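You operate a simulated robot arm through the tools that you are given. There is no shell and no other tool. Be economical: measure what you need, move in short steps, check, and stop when the job is done.

You run a simulated robot arm. Do the job below in one go: nothing can be reset, and whatever is moved stays where it is left.

Task
Pack the white and brown rolls in the packing carton and tape it shut.
Fine: the rolls stand on end.

It is judged by the outcome, as a careful person would: the job done as asked, and still so three seconds after it is handed in. It fails if anything else is knocked over, pushed out of place, dropped, spilled or broken.

Robot
A 6-joint arm with a fingered hand, on a carriage that runs on a rail from [-0.048, -2.096] to [0.001, 0.043] (x, y) and turns from -104 to 228 degrees about z. Base frame: it is fixed where the carriage stands at the start and does not move with it; the origin is on the floor, on the carriage's upright axis, x ahead of it, y to its left, z up; the surface under the hand at the start is at about z = 0.8. Units: m, degrees, N and s.
Its first joint turns from -166.0 to 166.0 degrees. Places, roughly: back flap of the packing carton [0.8, 0.4, 0.9]; front flap of the packing carton [0.7, 0.4, 0.9]; inside of the packing carton [0.8, 0.4, 0.8]; packing carton (24x14x11 cm) [0.8, 0.4, 0.8]. Payload 4 kg.
The tool frame sits at the grasp point between the pads (the TCP): z along the fingers, y along the line on which they close. The tips reach 0.026 m beyond it. The gripper opens to 0.132 m. The gripper's body begins 0.073 m behind the TCP. The gripper is a hand of 4 fingers: y runs from the thumb to the fingers, the wrist lies at [0, 0, -0.239] in the tool frame, and closing takes about 1.5 s.
Orientation is that of the tool frame in the base frame, as a unit quaternion [x, y, z, w]. With the fingers straight down and closing along the base's y, the tool's x points along the base's -x, its y along +y and its z along -z.

Tools
- The arm moves only by the tool step_arm. Its arguments are lists of equal length, an entry for each row: "delta_pos": the shift along the tool's x, y, z in units of 25 mm (1.0 is 25 mm), a list of three; "dr": the turn, a rotation vector about the tool's x, y, z in units of 4 degrees (1.0 is 4 degrees), a list of three. In form: {"delta_pos": [[x, y, z], ...], "dr": [[wx, wy, wz], ...]}. A call has 1 to 10 rows; each row shifts and turns the commanded pose from where the row before left it, along the tool's axes as they then stand. "fingers" is the finger opening in m, from 0 to 0.132, set as the call begins (left out, the last holds). A call with a number of a shift or a turn outside -1 to 1 is refused whole. A row lasts 0.2 s, in which the tool goes at most 0.05 m and 8.6 degrees; a call with a longer step from one row to the next is refused whole, and so is a gripper value outside its range. Where a pose cannot be reached the arm comes as near as it can. A force on the tool above 80 N (or 10 N above the force at the start of the call, whichever is more), or a blocked arm, ends the call early, and 0.2 s more pass. Each finger travels about 0.045 m/s and halts on what it meets, pressing with about 22 N; the grip force reading is that of the motor and also rises with nothing between the fingers. The clock runs only during rows and for 0.2 s after the last one: add rows that do not move to give the fingers time. The reply holds the time, the measured pose of the TCP, the force on the tool along the base axes, the opening and the grip force, in the units named above and with some noise, with the torque about the TCP (base axes, N m) and any sound that the robot's microphone picked up.
- Cameras (640 x 400 px; columns grow to the right, rows downward): "scene" is now at [0.293, 0.2187, 1.3843]; the picture's right is [0.36, -0.93, 0.00], its down [-0.64, -0.24, -0.73] and it looks along [0.69, 0.26, -0.68] (base axes); focal length 288 px, centre (320, 200). "wrist" rides on the gripper at [0.068, 0.002, -0.097] in the tool frame; the picture's right is [-0.03, 1.00, 0.00], its down [-0.82, -0.02, -0.58] and it looks along [-0.58, -0.01, 0.82] (tool axes); focal length 270 px, centre (320, 200). There is no depth. A picture from a camera that has moved, and an enlarged one, comes with that camera's place and axes in the base frame and with its lens.
- grab_frame(camera): a new picture of that camera. The clock stands still meanwhile.
- move_column(by): slides the trunk up (or, below 0, down) by that many m; the arm and the scene camera ride with it, the base frame stays. It gives what a move gives, with no picture.
- steer(legs): drives the robot by 1 to 6 legs, each [ahead, left, turn to the left] in m, m and degrees, along the robot's own axes; the way and the turn of a leg run together, so that a leg with both is an arc; at most 1.5 m and 180 degrees a leg. The arm and the cameras ride along, it lands a little off, and it stops where it bumps. It keeps to its track: a leg is cut to what the track allows. It gives what a move gives.
- move_fingers(finger1, finger2, finger3, thumb_bend): sets how far each is bent, from 0 (flat) to 100 (curled in); at 30 the hand is open as for a grip, at 70 the pads meet at the TCP. One left out holds its place. A second passes; each finger stops where it meets its share of the squeeze, and holds until it gets a number again. A gripper value or a shape takes the hand back. It gives what a move gives, with no picture; readings hold the bend of each and the force on the fingers (four entries, about 0 where the hand has none), thumb and palm.
- hand_shape(shape): the hand has 4 fingers and takes this shape, open, in about a second: jaw (thumb against the fingers, like two jaws); tri (thumb and two fingers); tip (a fingertip pinch); poke (one finger out to press); point (the index stretched); flat (the hand flat); cup (the hand cupped); fist (a fist). The gripper value then closes the fingers along that shape, each until it touches; the sizes above hold for jaw. It gives what a move gives, with no picture.
- head_to(pan, tilt): turns the head with the scene camera to pan (to the left, within 143 degrees either way) and tilt (down, from -29 to 69), counted from straight ahead of the robot. It gives what a move gives.
- inspect(camera, box): a new picture of the part [left, top, right, bottom] of that camera's present view, enlarged. The clock stands still meanwhile.
- close_job(): hands the job in; it is judged then, once.

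Go step by step. Nothing tells you exact positions but the pictures and the camera data: compare them with the known pose of the tool, close in by small moves and look again before you grip or let go. The budget is 120 turns and 90 pictures, counting those below and the enlarged ones. Unless the task says otherwise, let go and move clear before handing in, and close with one line.

The tools are called after "Request:" as a command line: name --argument value ..., lists and objects as JSON in quotes. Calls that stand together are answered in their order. step_arm: Moves the arm, as the interface text tells. Its arguments: {"type":"object","properties":{"delta_pos":{"type":"array","items":{"type":"array","items":{"type":"number"}}},"dr":{"type":"array","items":{"type":"array","items":{"type":"number"}}},"fingers":{"type":"number"}},"required":["delta_pos","dr"]} The other tools are called the same way: move_column (by) slides the trunk up or down; hand_shape (shape) gives the hand a shape; move_fingers (finger1, finger2, finger3, thumb_bend) moves the fingers one by one; steer (legs) drives the base; head_to (pan, tilt) turns the head that bears the scene camera; grab_frame (camera) takes a picture; inspect (camera, box) takes an enlarged picture of a part of a camera's view; close_job () hands the job in.

At the start:

```text
time: 0.0
position: [0.5679, 0.4883, 1.1255]
tcp_rot: [0.0, 1.0, 0.0, 0.0]
wrist_force: [0.5, 0.0, -0.8]
ft_torque: [0.01, 0.01, -0.01]
width: 0.1316
finger_force: 0.0
shape: jaw
bend: [30.0, 30.0, 30.0, 30.0]
finger forces: [0.0, 0.1, 0.1, 0.0, 0.1, 0.0]
trunk travel left (down, up): [-0.4, 0.228]
robot x, y, heading: [0.0016, -0.0013, -0.3]
head pan, tilt: [20.9, 42.8]
```

scene: 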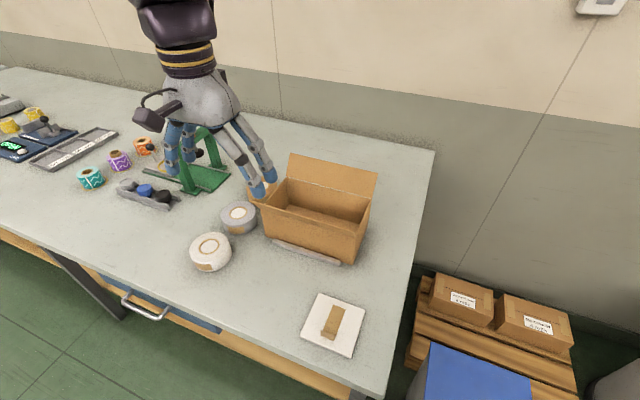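
wrist: 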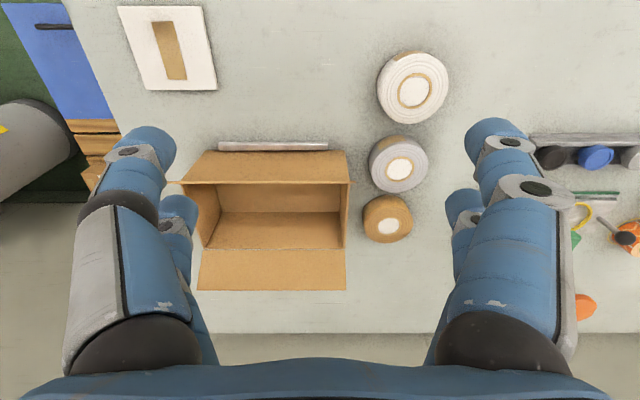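

I see the carton open with white, grey and brown rolls to its left, and a card bearing a tape strip at the front. I'll look closer before moving.

Request:
inspect --camera "scene" --box '[170, 140, 410, 290]'

Request:
inspect --camera "wrist" --box '[100, 0, 480, 300]'

Request:
inspect --camera "scene" --box '[280, 270, 400, 370]'

```text
2.67 times, centred on (290, 215) of scene
camera zoom: at [0.293, 0.2187, 1.3843], right [0.36, -0.93, 0.0], down [-0.64, -0.24, -0.73], along [0.69, 0.26, -0.68], focal length 769 px, centre (400, 160)
```

zoom: 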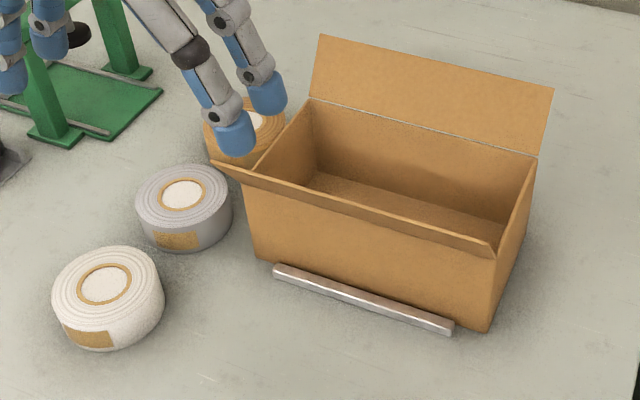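

```text
1.33 times, centred on (290, 150) of wrist
camera zoom: at [0.5001, 0.49, 1.2227], right [0.03, 1.0, 0.0], down [0.82, -0.02, 0.58], along [0.58, -0.01, -0.82], focal length 360 px, centre (360, 267)
```

zoom: 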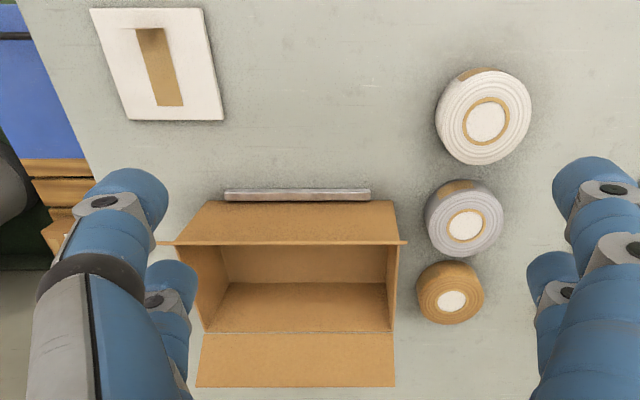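

```text
4.00 times, centred on (340, 320) of scene
camera zoom: at [0.293, 0.2187, 1.3843], right [0.36, -0.93, 0.0], down [-0.64, -0.24, -0.73], along [0.69, 0.26, -0.68], focal length 1154 px, centre (240, -280)
```

zoom: 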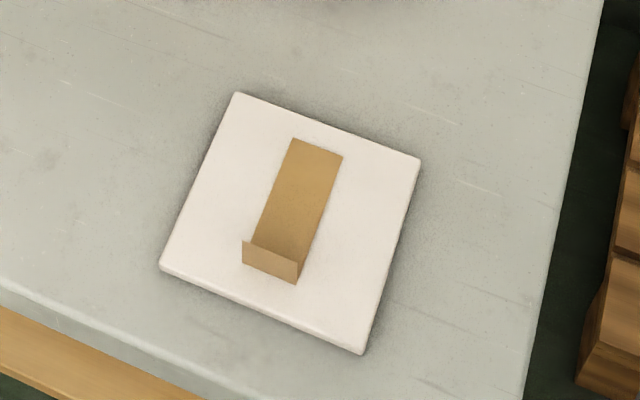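

The carton's box sits around x 0.69–0.82, y 0.30–0.53. The rolls stand near y≈0.61, with brown the farthest, and the taped tab is on the card. I'll run the carriage to its left end for reach and re-measure.

Request:
steer --legs '[[0, 0.045, 0]]'

Request:
step_arm --delta_pos '[[-1, 0, 0], [-1, 0.6, 0], [-1, 0.6, 0], [-0.5, 0.6, 0]]' --dr '[[0, 0, 0], [0, 0, 0], [0, 0, 0], [0, 0, 0]]'

Request:
grab_frame --camera "wrist"

Request:
grab_frame --camera "scene"

```text
time: 0.9
position: [0.5686, 0.533, 1.1261]
tcp_rot: [0.0, 1.0, -0.001, 0.0]
wrist_force: [-0.9, -0.4, 0.4]
ft_torque: [0.02, -0.01, -0.01]
width: 0.1323
finger_force: 0.0
shape: jaw
bend: [30.0, 30.0, 30.0, 30.0]
finger forces: [0.0, 0.1, 0.0, 0.1, 0.0, 0.1]
trunk travel left (down, up): [-0.4, 0.228]
robot x, y, heading: [0.0019, 0.0457, -0.1]
head pan, tilt: [20.9, 42.8]
```

```text
time: 1.9
position: [0.6563, 0.5775, 1.1266]
tcp_rot: [0.001, 1.0, 0.0, 0.0]
wrist_force: [0.2, -0.3, 0.2]
ft_torque: [0.01, 0.0, 0.02]
width: 0.132
finger_force: 0.0
shape: jaw
bend: [30.0, 30.0, 30.0, 30.0]
finger forces: [0.1, 0.1, 0.0, 0.0, 0.1, 0.0]
trunk travel left (down, up): [-0.4, 0.228]
robot x, y, heading: [-0.001, 0.0432, -0.0]
head pan, tilt: [20.9, 42.8]
```

```text
84 pictures are left
camera wrist: at [0.5879, 0.5794, 1.2233], right [0.02, 1.0, 0.0], down [0.82, -0.02, 0.58], along [0.58, -0.01, -0.82], focal length 270 px, centre (320, 200)
```

wrist: 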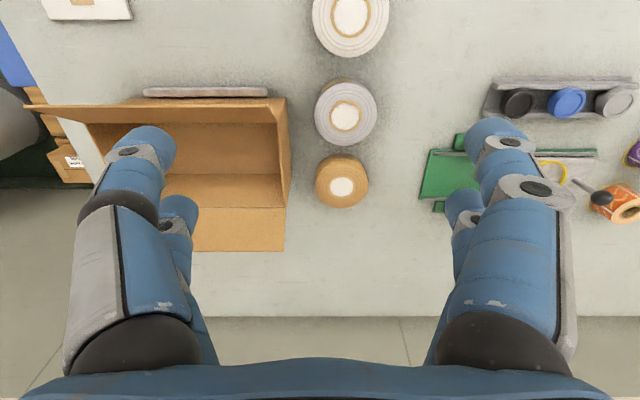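

```text
83 pictures are left
camera scene: at [0.2937, 0.2633, 1.3844], right [0.36, -0.93, 0.0], down [-0.63, -0.24, -0.73], along [0.69, 0.26, -0.68], focal length 288 px, centre (320, 200)
```

scene: 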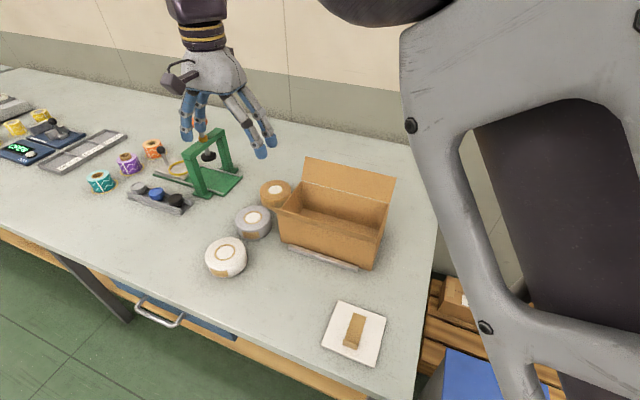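

White is at about (0.59, 0.606), grey about (0.70, 0.61) and brown about (0.82, 0.605). I'll start with white: hover over it and check.

Request:
step_arm --delta_pos '[[0.9, 0.4, 0], [0.9, 0.4, 0.5], [0.76, 0.34, 0.7], [0, 0, 1], [0, 0, 1], [0, 0, 1], [0, 0, 1]]' --dr '[[0, 0, 0], [0, 0, 0], [0, 0, 0], [0, 0, 0], [0, 0, 0], [0, 0, 0], [0, 0, 0]]'

Request:
grab_frame --camera "wrist"

Request:
grab_frame --camera "scene"

```text
time: 3.5
position: [0.5923, 0.6067, 0.9967]
tcp_rot: [0.0, 1.0, -0.001, 0.0]
wrist_force: [-0.1, 0.7, 0.9]
ft_torque: [0.0, -0.03, -0.02]
width: 0.1319
finger_force: 0.1
shape: jaw
bend: [30.0, 30.0, 30.0, 30.0]
finger forces: [0.0, 0.1, 0.0, 0.1, 0.0, 0.1]
trunk travel left (down, up): [-0.4, 0.228]
robot x, y, heading: [0.0007, 0.0457, 0.1]
head pan, tilt: [20.9, 42.8]
```

```text
82 pictures are left
camera wrist: at [0.5236, 0.6091, 1.094], right [0.03, 1.0, 0.0], down [0.82, -0.02, 0.58], along [0.58, -0.01, -0.82], focal length 270 px, centre (320, 200)
```

wrist: 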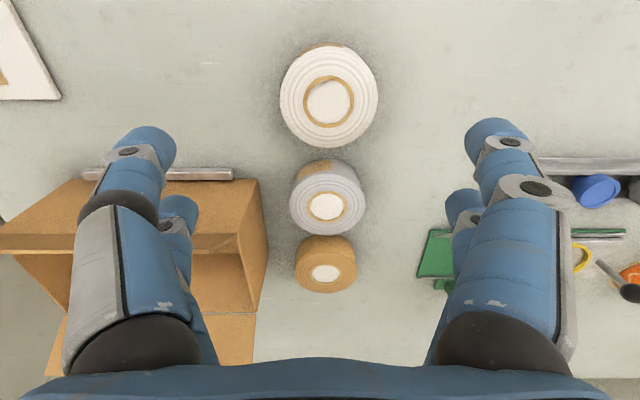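

```text
81 pictures are left
camera scene: at [0.2938, 0.2634, 1.3843], right [0.36, -0.93, 0.0], down [-0.64, -0.24, -0.73], along [0.69, 0.26, -0.68], focal length 288 px, centre (320, 200)
```

scene: 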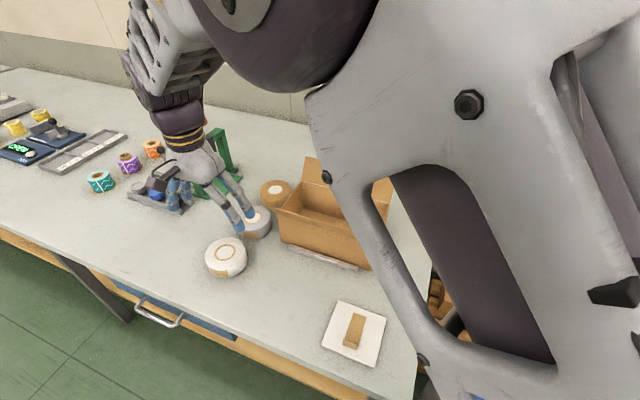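

White's top centre is near (0.593, 0.617) and it is only about 3.5 cm tall. I'll shift 1 cm and descend around it.

Request:
step_arm --delta_pos '[[0, 0.4, 0.5], [0, 0, 1], [0, 0, 1], [0, 0, 1], [0, 0, 1]]' --dr '[[0, 0, 0], [0, 0, 0], [0, 0, 0], [0, 0, 0], [0, 0, 0]]'

Request:
grab_frame --camera "wrist"

Request:
inspect --camera "scene" --box '[130, 160, 330, 290]'

```text
time: 4.7
position: [0.5918, 0.6163, 0.8827]
tcp_rot: [0.0, 1.0, 0.0, 0.0]
wrist_force: [-0.3, 0.0, -0.6]
ft_torque: [0.03, -0.02, -0.01]
width: 0.1321
finger_force: 0.0
shape: jaw
bend: [30.0, 30.0, 30.0, 30.0]
finger forces: [0.1, 0.0, 0.0, 0.1, 0.0, 0.0]
trunk travel left (down, up): [-0.4, 0.228]
robot x, y, heading: [0.0009, 0.045, 0.1]
head pan, tilt: [20.9, 42.8]
```

```text
80 pictures are left
camera wrist: at [0.5244, 0.6184, 0.9793], right [0.03, 1.0, 0.0], down [0.82, -0.02, 0.58], along [0.58, -0.01, -0.82], focal length 270 px, centre (320, 200)
```

wrist: 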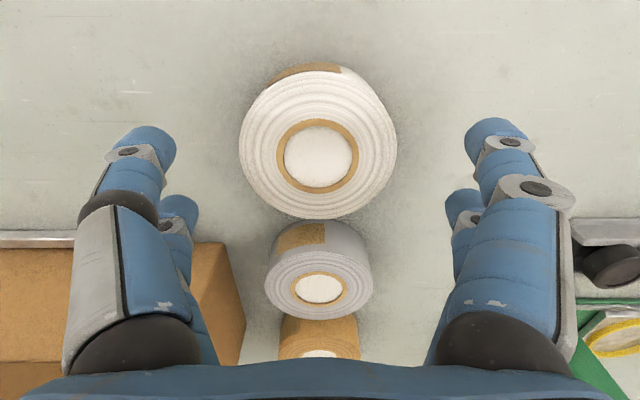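

```text
3.08 times, centred on (230, 225) of scene
camera zoom: at [0.2938, 0.2634, 1.3844], right [0.36, -0.93, 0.0], down [-0.63, -0.24, -0.73], along [0.69, 0.26, -0.68], focal length 888 px, centre (597, 123)
```

zoom: 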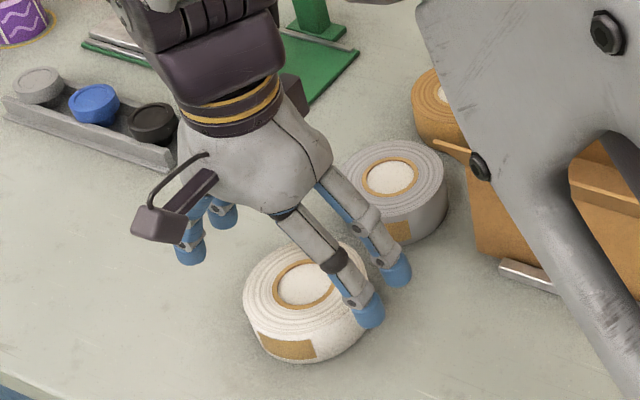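

Centred on white; descending and closing.

Request:
step_arm --delta_pos '[[0.1, 0, 1], [0, 0, 0.95], [0, 0, 0]]' --dr '[[0, 0, 0], [0, 0, 0], [0, 0, 0]]'

Request:
grab_frame --camera "wrist"

```text
time: 5.5
position: [0.5904, 0.616, 0.8336]
tcp_rot: [0.0, 1.0, 0.001, 0.0]
wrist_force: [0.3, 0.7, 0.7]
ft_torque: [-0.01, 0.0, -0.01]
width: 0.1321
finger_force: 0.1
shape: jaw
bend: [30.0, 30.0, 30.0, 30.0]
finger forces: [0.1, 0.0, 0.0, 0.0, 0.0, 0.1]
trunk travel left (down, up): [-0.4, 0.228]
robot x, y, heading: [-0.0003, 0.0445, 0.2]
head pan, tilt: [20.9, 42.8]
```

```text
78 pictures are left
camera wrist: at [0.522, 0.6178, 0.9295], right [0.03, 1.0, 0.0], down [0.82, -0.02, 0.58], along [0.58, -0.01, -0.82], focal length 270 px, centre (320, 200)
```

wrist: 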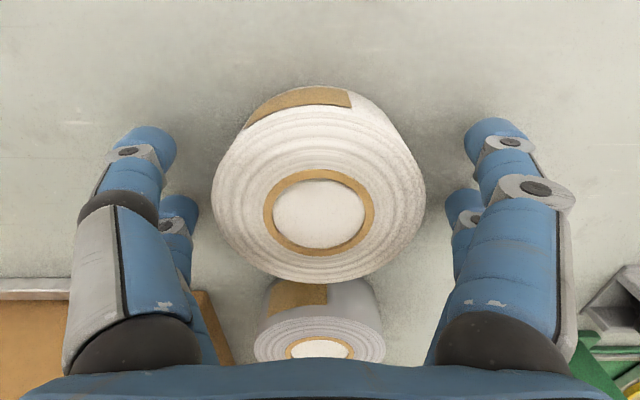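

Centre aligned; closing on the roll.

Request:
step_arm --delta_pos '[[0, 0, 0], [0, 0, 0], [0, 0, 0], [0, 0, 0], [0, 0, 0], [0, 0, 0], [0, 0, 0]]' --dr '[[0, 0, 0], [0, 0, 0], [0, 0, 0], [0, 0, 0], [0, 0, 0], [0, 0, 0], [0, 0, 0]]' --fingers 0.05

Request:
grab_frame --camera "wrist"

```text
time: 7.1
position: [0.5887, 0.616, 0.8331]
tcp_rot: [0.0, 1.0, 0.001, 0.0]
wrist_force: [0.5, 0.1, 0.4]
ft_torque: [-0.04, 0.03, 0.02]
width: 0.074
finger_force: 21.4
shape: jaw
bend: [72.0, 71.0, 71.0, 70.0]
finger forces: [19.3, 20.6, 20.1, 0.0, 19.4, 0.0]
trunk travel left (down, up): [-0.4, 0.228]
robot x, y, heading: [0.0009, 0.0455, -0.1]
head pan, tilt: [20.9, 42.8]
```

```text
77 pictures are left
camera wrist: at [0.522, 0.6179, 0.9296], right [0.03, 1.0, 0.0], down [0.82, -0.02, 0.58], along [0.58, -0.01, -0.82], focal length 270 px, centre (320, 200)
```

wrist: 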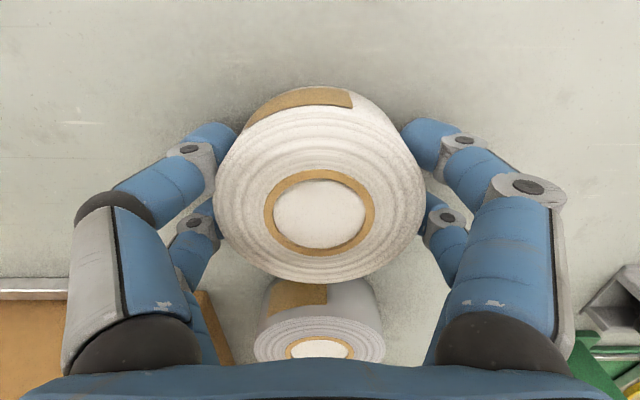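

Gripped on white. Lifting to see it's held.

Request:
step_arm --delta_pos '[[0, 0, -0.5], [0, 0, -1], [0, 0, -1], [0, 0, -1], [0, 0, -1], [0, 0, -1], [0, 0, -1], [0, 0, -1], [0, 0, -1]]' --dr '[[0, 0, 0], [0, 0, 0], [0, 0, 0], [0, 0, 0], [0, 0, 0], [0, 0, 0], [0, 0, 0], [0, 0, 0], [0, 0, 0]]'

Request:
grab_frame --camera "wrist"

Request:
grab_frame --camera "scene"

```text
time: 9.1
position: [0.5896, 0.6173, 1.0459]
tcp_rot: [0.0, 1.0, 0.0, 0.0]
wrist_force: [0.7, 0.6, -3.4]
ft_torque: [-0.02, 0.03, -0.01]
width: 0.0741
finger_force: 22.0
shape: jaw
bend: [72.0, 71.0, 71.0, 70.0]
finger forces: [19.5, 20.9, 20.1, 0.0, 19.6, 0.0]
trunk travel left (down, up): [-0.4, 0.228]
robot x, y, heading: [0.001, 0.0447, -0.2]
head pan, tilt: [20.9, 42.8]
```

```text
76 pictures are left
camera wrist: at [0.5215, 0.619, 1.1431], right [0.03, 1.0, 0.0], down [0.82, -0.02, 0.58], along [0.58, -0.01, -0.82], focal length 270 px, centre (320, 200)
```

wrist: 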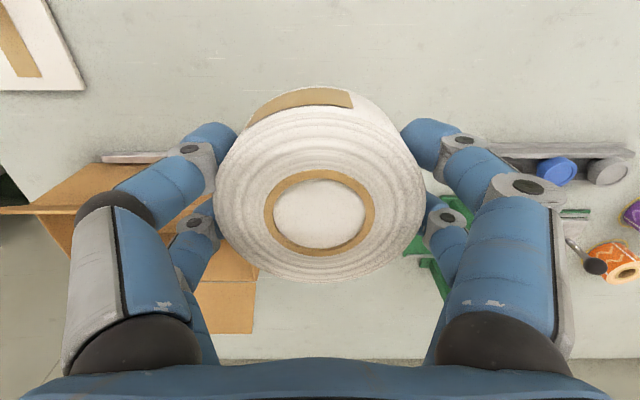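

```text
75 pictures are left
camera scene: at [0.2941, 0.2636, 1.3842], right [0.36, -0.93, 0.0], down [-0.64, -0.24, -0.73], along [0.68, 0.26, -0.68], focal length 288 px, centre (320, 200)
```

scene: 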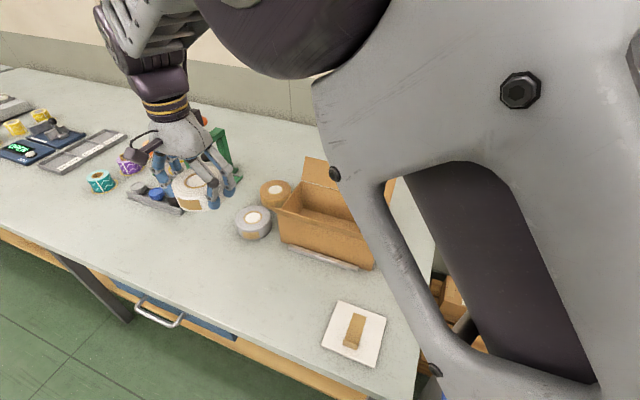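

White is held. Carrying it over the carton.

Request:
step_arm --delta_pos '[[-0.67, -0.95, 0], [-0.67, -0.95, 0], [-0.67, -0.95, 0], [-0.67, -0.95, 0], [-0.67, -0.95, 0], [-0.67, -0.95, 0], [-0.67, -0.95, 0], [-0.67, -0.95, 0], [-0.67, -0.95, 0], [-0.67, -0.95, 0]]' --dr '[[0, 0, 0], [0, 0, 0], [0, 0, 0], [0, 0, 0], [0, 0, 0], [0, 0, 0], [0, 0, 0], [0, 0, 0], [0, 0, 0], [0, 0, 0]]'

Request:
grab_frame --camera "wrist"

Request:
grab_frame --camera "scene"

```text
time: 11.3
position: [0.7565, 0.3786, 1.0472]
tcp_rot: [-0.001, 1.0, 0.0, -0.001]
wrist_force: [-0.4, 0.0, -1.4]
ft_torque: [-0.02, 0.01, -0.01]
width: 0.0738
finger_force: 22.3
shape: jaw
bend: [72.0, 71.0, 71.0, 70.0]
finger forces: [20.0, 21.0, 20.3, 0.0, 19.6, 0.1]
trunk travel left (down, up): [-0.4, 0.228]
robot x, y, heading: [-0.0033, 0.0467, -0.0]
head pan, tilt: [20.9, 42.8]
```

```text
74 pictures are left
camera wrist: at [0.6887, 0.381, 1.1443], right [0.02, 1.0, 0.0], down [0.82, -0.02, 0.58], along [0.58, -0.01, -0.82], focal length 270 px, centre (320, 200)
```

wrist: 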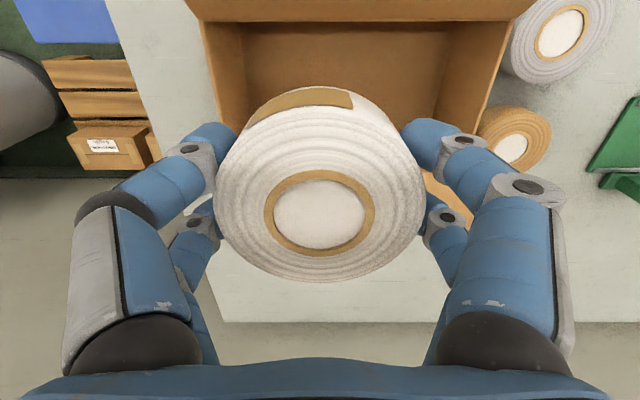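

```text
73 pictures are left
camera scene: at [0.2938, 0.2637, 1.3843], right [0.36, -0.93, 0.0], down [-0.63, -0.24, -0.73], along [0.69, 0.26, -0.68], focal length 288 px, centre (320, 200)
```

scene: 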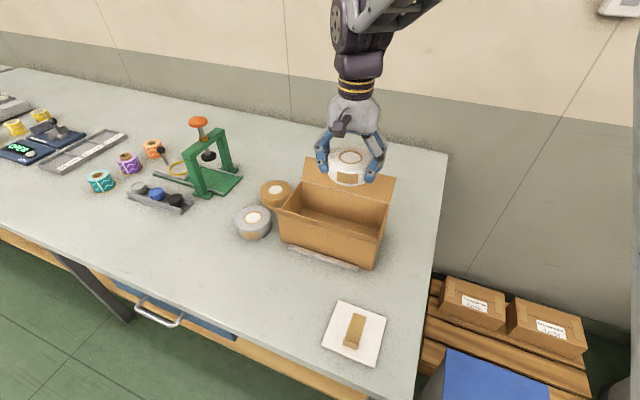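

The carton interior is about x 0.70–0.83, y 0.295–0.52. I'll lower white at (0.76, 0.372), pausing at mid-height.

Request:
step_arm --delta_pos '[[-0.14, -0.26, 0], [0, 0, 1], [0, 0, 1], [0, 0, 1], [0, 0, 1], [0, 0, 0]]' --dr '[[0, 0, 0], [0, 0, 0], [0, 0, 0], [0, 0, 0], [0, 0, 0], [0, 0, 0]]'

Request:
inspect --camera "scene" --box '[250, 80, 450, 280]'

Request:
grab_frame --camera "wrist"

```text
time: 12.7
position: [0.7613, 0.3733, 0.9455]
tcp_rot: [-0.001, 1.0, 0.0, 0.0]
wrist_force: [1.2, -0.1, -2.1]
ft_torque: [-0.03, 0.02, 0.0]
width: 0.0737
finger_force: 21.8
shape: jaw
bend: [72.0, 71.0, 71.0, 70.0]
finger forces: [20.0, 21.0, 20.4, 0.1, 19.6, 0.1]
trunk travel left (down, up): [-0.4, 0.228]
robot x, y, heading: [0.0011, 0.0474, 0.1]
head pan, tilt: [20.9, 42.8]
```

```text
2.00 times, centred on (350, 180) of scene
camera zoom: at [0.2939, 0.2635, 1.3843], right [0.36, -0.93, 0.0], down [-0.64, -0.24, -0.73], along [0.69, 0.26, -0.68], focal length 577 px, centre (260, 240)
```

zoom: 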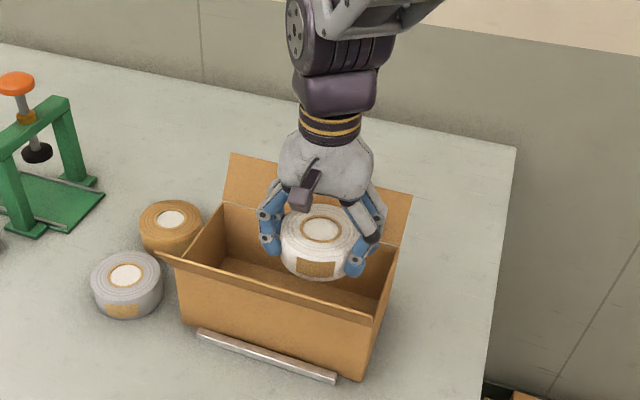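

```text
71 pictures are left
camera wrist: at [0.6939, 0.3751, 1.0424], right [0.03, 1.0, 0.0], down [0.82, -0.02, 0.58], along [0.58, -0.01, -0.82], focal length 270 px, centre (320, 200)
```

wrist: 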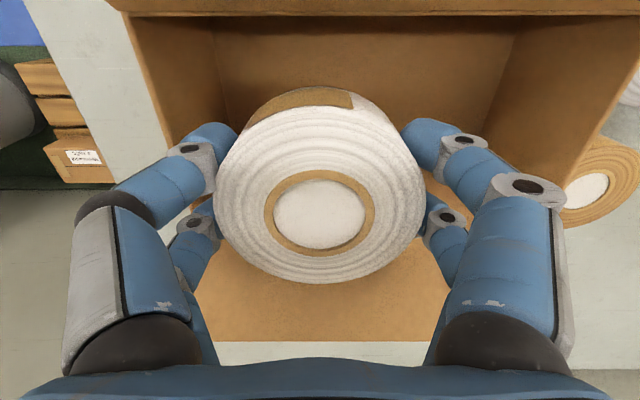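

Clear of the walls. Continuing down gently.

Request:
step_arm --delta_pos '[[0, 0.1, 1], [0, 0, 1], [0, 0, 1], [0, 0, 0.7], [0, 0, 0]]' --dr '[[0, 0, 0], [0, 0, 0], [0, 0, 0], [0, 0, 0], [0, 0, 0]]'

Request:
inspect --camera "scene" --box '[250, 80, 450, 280]'

Request:
grab_frame --camera "wrist"

```text
time: 13.9
position: [0.7622, 0.3742, 0.8544]
tcp_rot: [0.001, 1.0, 0.001, 0.0]
wrist_force: [0.0, -0.8, -2.7]
ft_torque: [0.01, -0.02, 0.03]
width: 0.0737
finger_force: 22.1
shape: jaw
bend: [72.0, 71.0, 71.0, 70.0]
finger forces: [20.2, 21.0, 20.5, 0.1, 19.6, 0.1]
trunk travel left (down, up): [-0.4, 0.228]
robot x, y, heading: [0.0008, 0.0485, -0.2]
head pan, tilt: [20.9, 42.8]
```

```text
2.00 times, centred on (350, 180) of scene
camera zoom: at [0.294, 0.2635, 1.3843], right [0.36, -0.93, 0.0], down [-0.64, -0.24, -0.73], along [0.69, 0.26, -0.68], focal length 577 px, centre (260, 240)
```

zoom: 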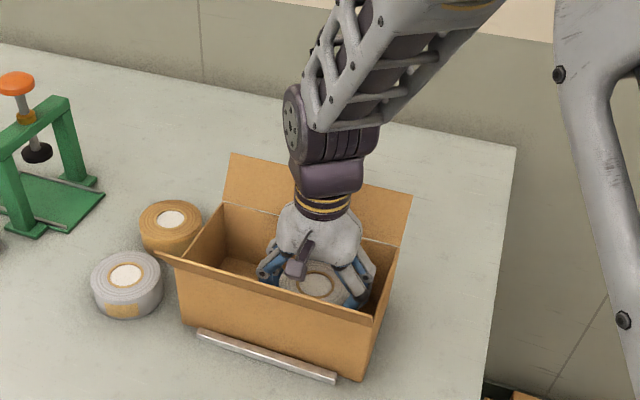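

```text
69 pictures are left
camera wrist: at [0.6941, 0.3754, 0.9509], right [0.03, 1.0, 0.0], down [0.82, -0.02, 0.58], along [0.58, -0.01, -0.82], focal length 270 px, centre (320, 200)
```

wrist: 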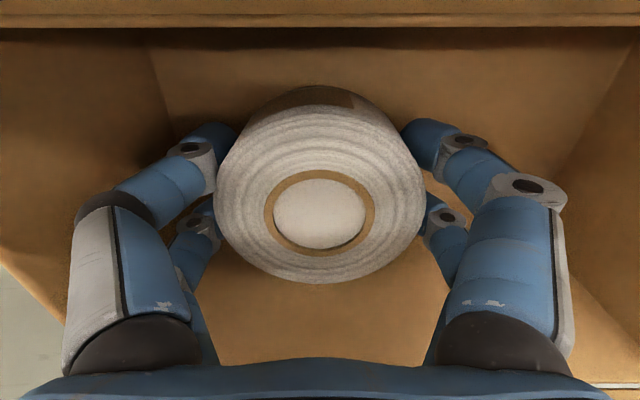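

Clean. Lowering the last ~1.7 cm, then partially opening.

Request:
step_arm --delta_pos '[[0, 0, 0.3], [0, 0, 0.3], [0, 0, 0], [0, 0, 0]]' --dr '[[0, 0, 0], [0, 0, 0], [0, 0, 0], [0, 0, 0]]'

```text
time: 14.9
position: [0.7618, 0.3738, 0.8402]
tcp_rot: [0.001, 1.0, -0.001, 0.0]
wrist_force: [-0.6, -0.6, -2.5]
ft_torque: [-0.01, 0.01, -0.02]
width: 0.0737
finger_force: 22.2
shape: jaw
bend: [72.0, 71.0, 71.0, 70.0]
finger forces: [20.1, 21.1, 20.4, 0.0, 19.5, 0.0]
trunk travel left (down, up): [-0.4, 0.228]
robot x, y, heading: [0.0029, 0.0465, -0.1]
head pan, tilt: [20.9, 42.8]
```

Request:
step_arm --delta_pos '[[0, 0, 0.12], [0, 0, 0.08], [0, 0, 0]]' --dr '[[0, 0, 0], [0, 0, 0], [0, 0, 0]]'

```text
time: 15.7
position: [0.7618, 0.3738, 0.836]
tcp_rot: [0.0, 1.0, 0.001, 0.001]
wrist_force: [-2.6, -1.3, 15.4]
ft_torque: [-0.13, 0.08, -0.03]
width: 0.0735
finger_force: 21.8
shape: jaw
bend: [72.0, 71.0, 71.0, 70.0]
finger forces: [21.3, 21.7, 21.5, 0.1, 21.4, 0.1]
trunk travel left (down, up): [-0.4, 0.228]
robot x, y, heading: [0.0034, 0.0419, -0.1]
head pan, tilt: [20.9, 42.8]
```

White is on the carton floor. Opening slightly.

Request:
step_arm --delta_pos '[[0, 0, 0], [0, 0, 0], [0, 0, 0], [0, 0, 0]]' --dr '[[0, 0, 0], [0, 0, 0], [0, 0, 0], [0, 0, 0]]' --fingers 0.098

Request:
grab_frame --camera "wrist"

```text
time: 16.7
position: [0.7622, 0.3742, 0.8352]
tcp_rot: [0.0, 1.0, -0.001, 0.0]
wrist_force: [0.4, 0.0, 0.8]
ft_torque: [0.0, 0.01, 0.0]
width: 0.0974
finger_force: 0.1
shape: jaw
bend: [65.0, 65.0, 65.0, 52.0]
finger forces: [0.0, 0.0, 0.0, 0.0, 0.1, 0.0]
trunk travel left (down, up): [-0.4, 0.228]
robot x, y, heading: [-0.0011, 0.045, -0.1]
head pan, tilt: [20.9, 42.8]
```

```text
68 pictures are left
camera wrist: at [0.6939, 0.3757, 0.9313], right [0.03, 1.0, 0.0], down [0.82, -0.02, 0.58], along [0.58, -0.01, -0.82], focal length 270 px, centre (320, 200)
```

wrist: 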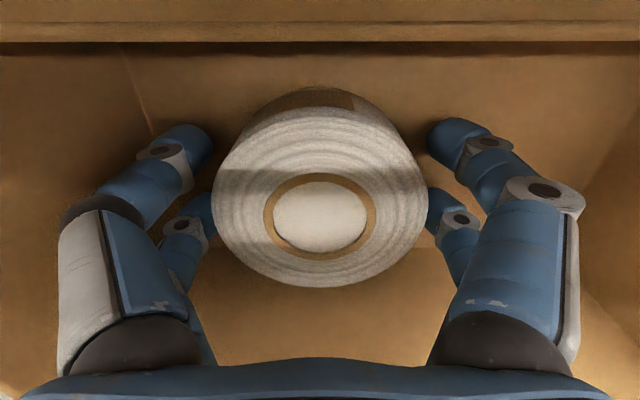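

Released. I'll rise, close the hand, and then nudge white toward the low‑y wall to make room for brown.

Request:
step_arm --delta_pos '[[0, 0, -0.8], [0, 0, -1], [0, 0, -1], [0, 0, -1]]' --dr '[[0, 0, 0], [0, 0, 0], [0, 0, 0], [0, 0, 0]]'

Request:
step_arm --delta_pos '[[0, 1, 0], [0, 1, 0], [0, 0.8, 0], [0, 0, 0], [0, 0, 0], [0, 0, 0], [0, 0, 0], [0, 0, 0], [0, 0, 0]]' --dr '[[0, 0, 0], [0, 0, 0], [0, 0, 0], [0, 0, 0], [0, 0, 0], [0, 0, 0], [0, 0, 0], [0, 0, 0], [0, 0, 0]]' --fingers 0.0

Request:
grab_frame --camera "wrist"

Request:
inspect --camera "scene" --box '[250, 80, 450, 280]'

```text
time: 17.7
position: [0.7594, 0.3734, 0.9305]
tcp_rot: [0.0, 1.0, 0.0, -0.001]
wrist_force: [-0.2, -0.3, -0.5]
ft_torque: [-0.05, 0.02, 0.02]
width: 0.0976
finger_force: 0.1
shape: jaw
bend: [65.0, 65.0, 65.0, 52.0]
finger forces: [0.0, 0.0, 0.0, 0.0, 0.1, 0.0]
trunk travel left (down, up): [-0.4, 0.228]
robot x, y, heading: [0.002, 0.0456, -0.1]
head pan, tilt: [20.9, 42.8]
```

```text
time: 19.7
position: [0.7599, 0.4446, 0.9297]
tcp_rot: [0.0, 1.0, 0.0, 0.0]
wrist_force: [0.4, 0.3, 0.7]
ft_torque: [-0.02, 0.01, -0.02]
width: 0.0
finger_force: 21.9
shape: jaw
bend: [62.0, 62.0, 62.0, 70.0]
finger forces: [0.1, 0.0, 0.0, 0.0, 0.0, 0.1]
trunk travel left (down, up): [-0.4, 0.228]
robot x, y, heading: [0.0025, 0.042, -0.1]
head pan, tilt: [20.9, 42.8]
```

```text
67 pictures are left
camera wrist: at [0.693, 0.4464, 1.0265], right [0.03, 1.0, 0.0], down [0.82, -0.02, 0.58], along [0.58, -0.01, -0.82], focal length 270 px, centre (320, 200)
```

wrist: 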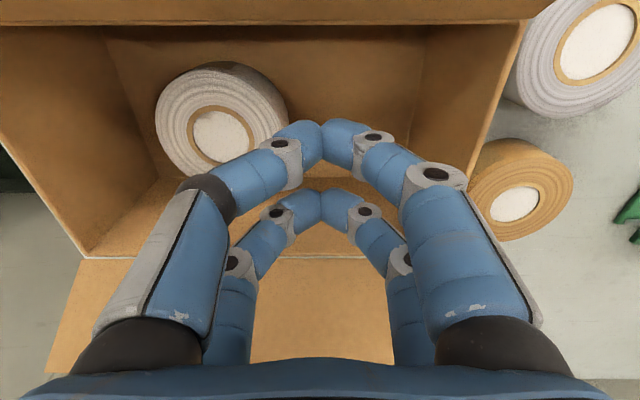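

```text
2.00 times, centred on (350, 180) of scene
camera zoom: at [0.2939, 0.2635, 1.3843], right [0.36, -0.93, 0.0], down [-0.64, -0.24, -0.73], along [0.69, 0.26, -0.68], focal length 577 px, centre (260, 240)
```

zoom: 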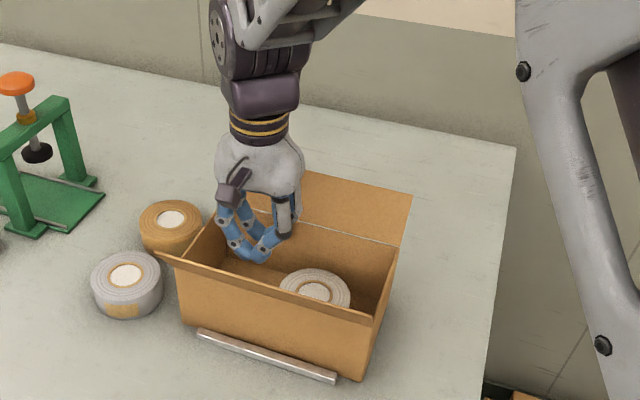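

White is at (0.767, 0.374). I'll lower the closed hand beside it and push it about 2.5 cm toward the wall.

Request:
step_arm --delta_pos '[[0, 0.3, 0.4], [0, 0, 1], [0, 0, 1], [0, 0, 0.8], [0, 0, 0.2], [0, 0, 0]]' --dr '[[0, 0, 0], [0, 0, 0], [0, 0, 0], [0, 0, 0], [0, 0, 0], [0, 0, 0]]'

Request:
grab_frame --camera "wrist"

```text
time: 21.1
position: [0.761, 0.4521, 0.8449]
tcp_rot: [0.001, 1.0, 0.0, 0.0]
wrist_force: [0.7, -0.2, -0.7]
ft_torque: [0.0, -0.02, -0.01]
width: 0.0
finger_force: 21.8
shape: jaw
bend: [62.0, 62.0, 62.0, 70.0]
finger forces: [0.0, 0.0, 0.0, 0.0, 0.0, 0.0]
trunk travel left (down, up): [-0.4, 0.228]
robot x, y, heading: [0.0016, 0.0468, 0.0]
head pan, tilt: [20.9, 42.8]
```

```text
65 pictures are left
camera wrist: at [0.6938, 0.4539, 0.9411], right [0.03, 1.0, 0.0], down [0.82, -0.02, 0.58], along [0.58, -0.01, -0.82], focal length 270 px, centre (320, 200)
```

wrist: 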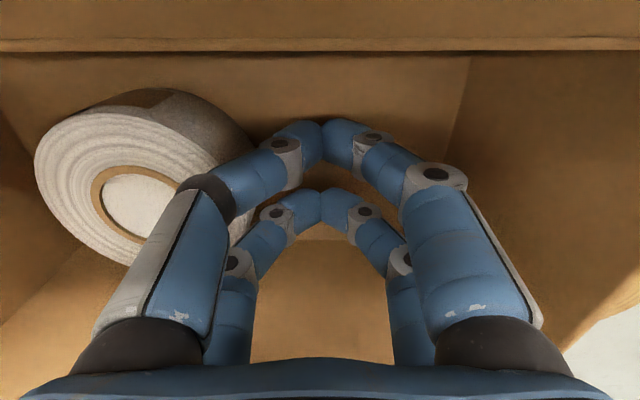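

Request:
step_arm --delta_pos '[[0, -0.3, 0], [0, -0.3, 0], [0, -0.3, 0], [0, -0.3, 0], [0, 0, 0]]' --dr '[[0, 0, 0], [0, 0, 0], [0, 0, 0], [0, 0, 0], [0, 0, 0]]'

Request:
grab_frame --camera "wrist"

```text
time: 22.3
position: [0.7615, 0.4228, 0.8466]
tcp_rot: [0.0, 1.0, 0.0, 0.0]
wrist_force: [0.8, 0.9, -0.2]
ft_torque: [-0.02, -0.04, 0.01]
width: 0.0
finger_force: 22.4
shape: jaw
bend: [62.0, 62.0, 62.0, 70.0]
finger forces: [0.0, 0.0, 1.6, 0.0, 0.1, 0.0]
trunk travel left (down, up): [-0.4, 0.228]
robot x, y, heading: [-0.0011, 0.0422, -0.1]
head pan, tilt: [20.9, 42.8]
```

```text
64 pictures are left
camera wrist: at [0.6946, 0.4245, 0.9428], right [0.03, 1.0, 0.0], down [0.82, -0.02, 0.58], along [0.58, -0.01, -0.82], focal length 270 px, centre (320, 200)
```

wrist: 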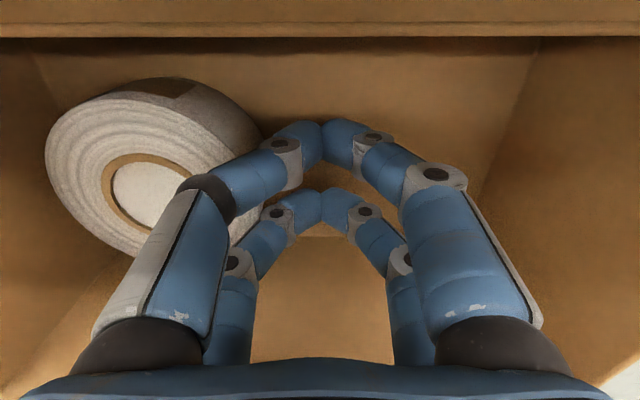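

White now sits against the low‑y wall (centre ≈ y 0.343). Rising and moving over toward brown to test the reach.

Request:
step_arm --delta_pos '[[0, 0.1, -0.8], [0, 0, -1], [0, 0, -1], [0, 0, -1], [0, 0, -1], [0, 0, -1], [0, 0, -1], [0, 0, -1]]' --dr '[[0, 0, 0], [0, 0, 0], [0, 0, 0], [0, 0, 0], [0, 0, 0], [0, 0, 0], [0, 0, 0], [0, 0, 0]]'

Request:
step_arm --delta_pos '[[0, 1, 0], [0, 1, 0], [0, 1, 0], [0, 1, 0], [0, 1, 0], [0, 1, 0], [-0.8, 1, 0], [-0.8, 0.3, 0], [-0.8, 0, 0]]' --dr '[[0, 0, 0], [0, 0, 0], [0, 0, 0], [0, 0, 0], [0, 0, 0], [0, 0, 0], [0, 0, 0], [0, 0, 0], [0, 0, 0]]' --fingers 0.132

Request:
grab_frame --camera "wrist"

Request:
inspect --camera "scene" --box '[200, 80, 420, 280]'

```text
time: 24.1
position: [0.7613, 0.4241, 1.039]
tcp_rot: [0.0, 1.0, 0.0, 0.0]
wrist_force: [0.2, -0.4, 0.9]
ft_torque: [0.02, -0.02, -0.01]
width: 0.0
finger_force: 21.7
shape: jaw
bend: [62.0, 62.0, 62.0, 70.0]
finger forces: [0.0, 0.0, 0.1, 0.1, 0.0, 0.0]
trunk travel left (down, up): [-0.4, 0.228]
robot x, y, heading: [0.0008, 0.0448, 0.1]
head pan, tilt: [20.9, 42.8]
```

```text
time: 26.1
position: [0.8209, 0.6072, 1.0401]
tcp_rot: [0.0, 1.0, -0.001, -0.001]
wrist_force: [-0.4, 0.2, 0.2]
ft_torque: [0.02, -0.01, 0.02]
width: 0.1318
finger_force: 0.0
shape: jaw
bend: [30.0, 30.0, 30.0, 30.0]
finger forces: [0.1, 0.1, 0.1, 0.0, 0.0, 0.1]
trunk travel left (down, up): [-0.4, 0.228]
robot x, y, heading: [0.0025, 0.0424, 0.1]
head pan, tilt: [20.9, 42.8]
```

```text
63 pictures are left
camera wrist: at [0.7533, 0.6093, 1.1366], right [0.02, 1.0, 0.0], down [0.82, -0.02, 0.58], along [0.58, -0.01, -0.82], focal length 270 px, centre (320, 200)
```

wrist: 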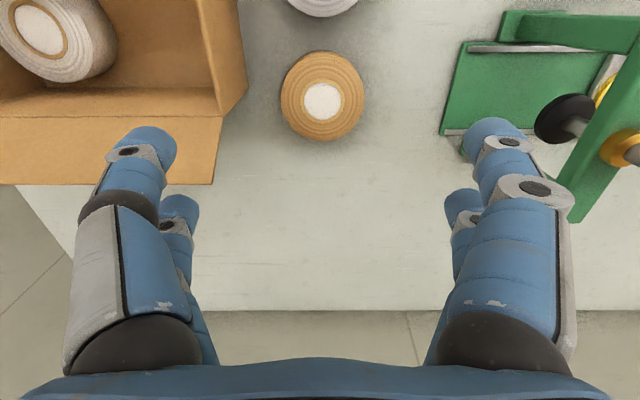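

```text
2.00 times, centred on (310, 180) of scene
camera zoom: at [0.2935, 0.2633, 1.3844], right [0.36, -0.93, 0.0], down [-0.63, -0.24, -0.73], along [0.69, 0.26, -0.68], focal length 577 px, centre (340, 240)
```

zoom: 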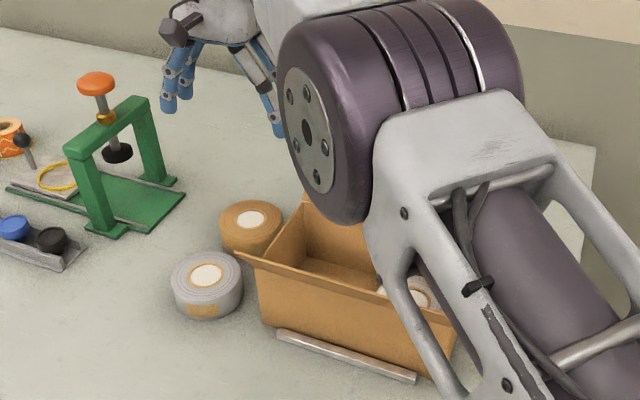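

Brown is at (0.825, 0.611) and in reach so far. I'll descend with a slightly narrower opening and check.

Request:
step_arm --delta_pos '[[-0.16, 0.15, 0], [0, 0, 1], [0, 0, 1], [0, 0, 1], [0, 0, 1], [0, 0, 0]]' --dr '[[0, 0, 0], [0, 0, 0], [0, 0, 0], [0, 0, 0], [0, 0, 0], [0, 0, 0]]' --fingers 0.122

Request:
grab_frame --camera "wrist"

Request:
grab_frame --camera "scene"

```text
time: 27.5
position: [0.823, 0.6073, 0.9389]
tcp_rot: [0.0, 1.0, 0.001, 0.0]
wrist_force: [-0.3, 0.7, 0.0]
ft_torque: [0.0, 0.03, 0.02]
width: 0.122
finger_force: 0.1
shape: jaw
bend: [44.0, 44.0, 44.0, 30.0]
finger forces: [0.1, 0.0, 0.0, 0.1, 0.0, 0.1]
out of reach, approached as far as the arm can: row 1
trunk travel left (down, up): [-0.4, 0.228]
robot x, y, heading: [0.0001, 0.0418, -0.1]
head pan, tilt: [20.9, 42.8]
```

```text
61 pictures are left
camera wrist: at [0.7553, 0.6088, 1.0347], right [0.03, 1.0, 0.0], down [0.82, -0.02, 0.58], along [0.58, -0.01, -0.82], focal length 270 px, centre (320, 200)
```

wrist: 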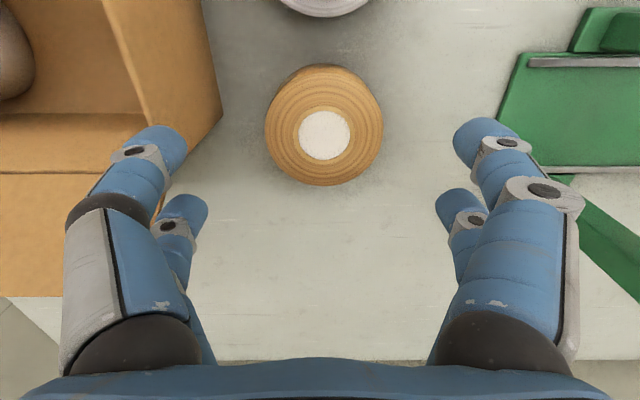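

```text
60 pictures are left
camera scene: at [0.2939, 0.2635, 1.3843], right [0.36, -0.93, 0.0], down [-0.64, -0.24, -0.73], along [0.69, 0.26, -0.68], focal length 288 px, centre (320, 200)
```

scene: 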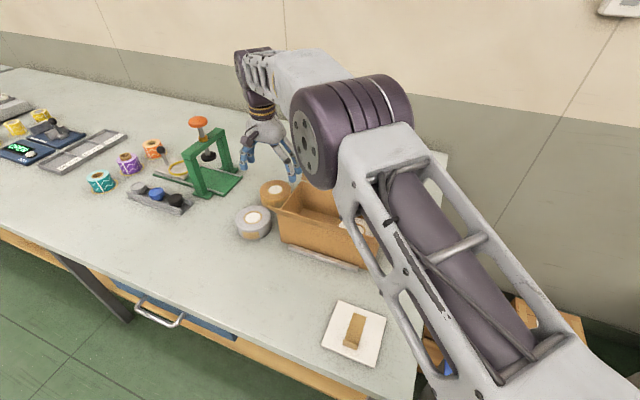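

Brown's core is at about (0.832, 0.611). I'll nudge toward it and see how close the arm gets while descending.

Request:
step_arm --delta_pos '[[0, 0, 1], [-0.3, 0.15, 1], [0, 0, 0.4], [0, 0, 0]]' --dr '[[0, 0, 0], [0, 0, 0], [0, 0, 0], [0, 0, 0]]'

Request:
grab_frame --camera "wrist"

```text
time: 28.5
position: [0.8297, 0.612, 0.8774]
tcp_rot: [0.001, 1.0, 0.0, 0.0]
wrist_force: [-0.2, 0.2, 0.1]
ft_torque: [0.0, -0.02, -0.04]
width: 0.1221
finger_force: 0.2
shape: jaw
bend: [44.0, 44.0, 44.0, 30.0]
finger forces: [0.1, 0.1, 0.0, 0.1, 0.0, 0.0]
trunk travel left (down, up): [-0.4, 0.228]
robot x, y, heading: [0.0004, 0.0388, 0.1]
head pan, tilt: [20.9, 42.8]
```

```text
59 pictures are left
camera wrist: at [0.7625, 0.6135, 0.9751], right [0.03, 1.0, 0.0], down [0.82, -0.02, 0.58], along [0.58, -0.01, -0.82], focal length 270 px, centre (320, 200)
```

wrist: 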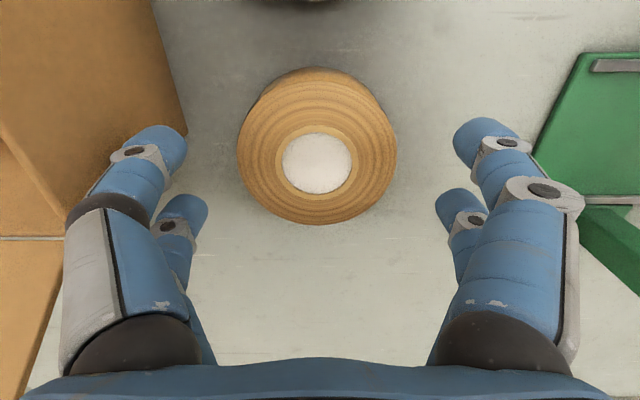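

Reach is fine. Descending to grip height.

Request:
step_arm --delta_pos '[[-0.1, 0, 0.9], [0, 0, 0.9], [0, 0, 0]]' --dr '[[0, 0, 0], [0, 0, 0], [0, 0, 0]]'

Request:
step_arm --delta_pos '[[0, 0, 0], [0, 0, 0], [0, 0, 0], [0, 0, 0], [0, 0, 0], [0, 0, 0], [0, 0, 0]]' --dr '[[0, 0, 0], [0, 0, 0], [0, 0, 0], [0, 0, 0], [0, 0, 0], [0, 0, 0], [0, 0, 0]]' --fingers 0.045

Request:
grab_frame --camera "wrist"

```text
time: 29.3
position: [0.8338, 0.6115, 0.8336]
tcp_rot: [0.0, 1.0, 0.0, 0.001]
wrist_force: [0.6, 0.4, -0.6]
ft_torque: [-0.01, 0.0, 0.01]
width: 0.122
finger_force: 0.1
shape: jaw
bend: [44.0, 44.0, 44.0, 30.0]
finger forces: [0.1, 0.1, 0.0, 0.0, 0.1, 0.0]
trunk travel left (down, up): [-0.4, 0.228]
robot x, y, heading: [0.003, 0.0479, 0.1]
head pan, tilt: [20.9, 42.8]
```

```text
time: 30.9
position: [0.8333, 0.6105, 0.8343]
tcp_rot: [0.0, 1.0, 0.0, 0.0]
wrist_force: [0.8, -0.5, -0.3]
ft_torque: [-0.02, -0.01, 0.01]
width: 0.076
finger_force: 21.8
shape: jaw
bend: [72.0, 71.0, 71.0, 70.0]
finger forces: [20.1, 20.6, 20.0, 0.1, 19.4, 0.1]
trunk travel left (down, up): [-0.4, 0.228]
robot x, y, heading: [0.0008, 0.0406, -0.2]
head pan, tilt: [20.9, 42.8]
```

```text
58 pictures are left
camera wrist: at [0.7656, 0.6136, 0.9304], right [0.03, 1.0, 0.0], down [0.82, -0.02, 0.58], along [0.58, -0.01, -0.82], focal length 270 px, centre (320, 200)
```

wrist: 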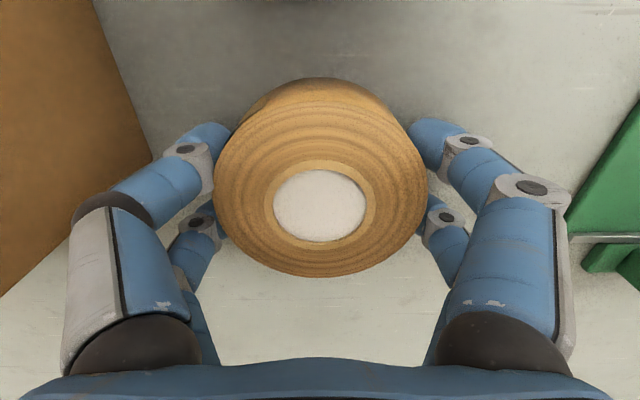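

Brown is gripped. Lifting while easing back toward the carton.

Request:
step_arm --delta_pos '[[0, 0, -0.5], [0, 0, -1], [0, 0, -1], [0.2, 0, -1], [0.4, 0, -1], [0.4, 0, -1], [0.4, 0, -1], [0.4, 0, -1], [0.2, 0, -1]]' --dr '[[0, 0, 0], [0, 0, 0], [0, 0, 0], [0, 0, 0], [0, 0, 0], [0, 0, 0], [0, 0, 0], [0, 0, 0], [0, 0, 0]]'

```text
time: 32.9
position: [0.7824, 0.6113, 1.047]
tcp_rot: [-0.001, 1.0, 0.001, 0.0]
wrist_force: [1.1, -0.2, -2.4]
ft_torque: [0.0, -0.01, 0.01]
width: 0.0758
finger_force: 21.7
shape: jaw
bend: [72.0, 71.0, 71.0, 70.0]
finger forces: [20.3, 20.9, 20.0, 0.0, 19.5, 0.0]
trunk travel left (down, up): [-0.4, 0.228]
robot x, y, heading: [0.0016, 0.046, 0.1]
head pan, tilt: [20.9, 42.8]
```

Request:
step_arm --delta_pos '[[0.13, -0.92, 0], [0.13, -0.92, 0], [0.13, -0.92, 0], [0.13, -0.92, 0], [0.13, -0.92, 0], [0.13, -0.92, 0], [0.12, -0.92, 0], [0, 0, 0]]' --dr '[[0, 0, 0], [0, 0, 0], [0, 0, 0], [0, 0, 0], [0, 0, 0], [0, 0, 0], [0, 0, 0], [0, 0, 0]]'

Request:
grab_frame --camera "wrist"

Request:
inspect --camera "scene" --box '[250, 80, 450, 280]'

```text
time: 34.7
position: [0.7593, 0.4502, 1.0454]
tcp_rot: [0.0, 1.0, -0.001, -0.001]
wrist_force: [0.6, 0.6, -2.0]
ft_torque: [0.0, -0.02, 0.01]
width: 0.0757
finger_force: 22.2
shape: jaw
bend: [72.0, 71.0, 71.0, 70.0]
finger forces: [20.3, 21.0, 20.4, 0.0, 19.6, 0.0]
trunk travel left (down, up): [-0.4, 0.228]
robot x, y, heading: [0.0024, 0.0459, -0.2]
head pan, tilt: [20.9, 42.8]
```

```text
57 pictures are left
camera wrist: at [0.6922, 0.4519, 1.1426], right [0.02, 1.0, 0.0], down [0.82, -0.02, 0.58], along [0.58, -0.01, -0.82], focal length 270 px, centre (320, 200)
```

wrist: 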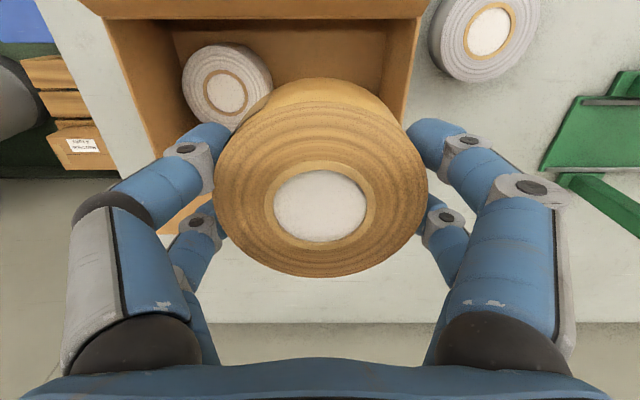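

```text
2.00 times, centred on (350, 180) of scene
camera zoom: at [0.294, 0.2635, 1.3843], right [0.36, -0.93, 0.0], down [-0.64, -0.24, -0.73], along [0.68, 0.26, -0.68], focal length 577 px, centre (260, 240)
```

zoom: 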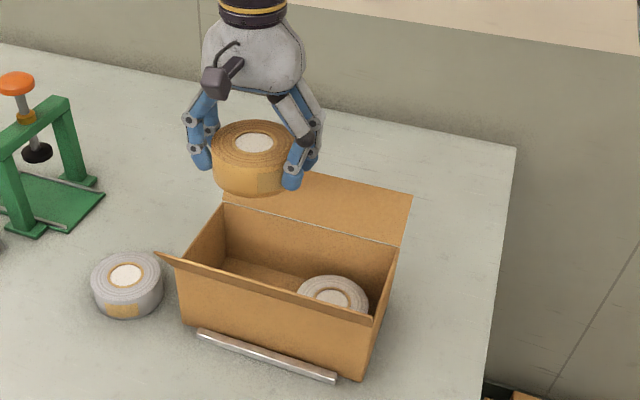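

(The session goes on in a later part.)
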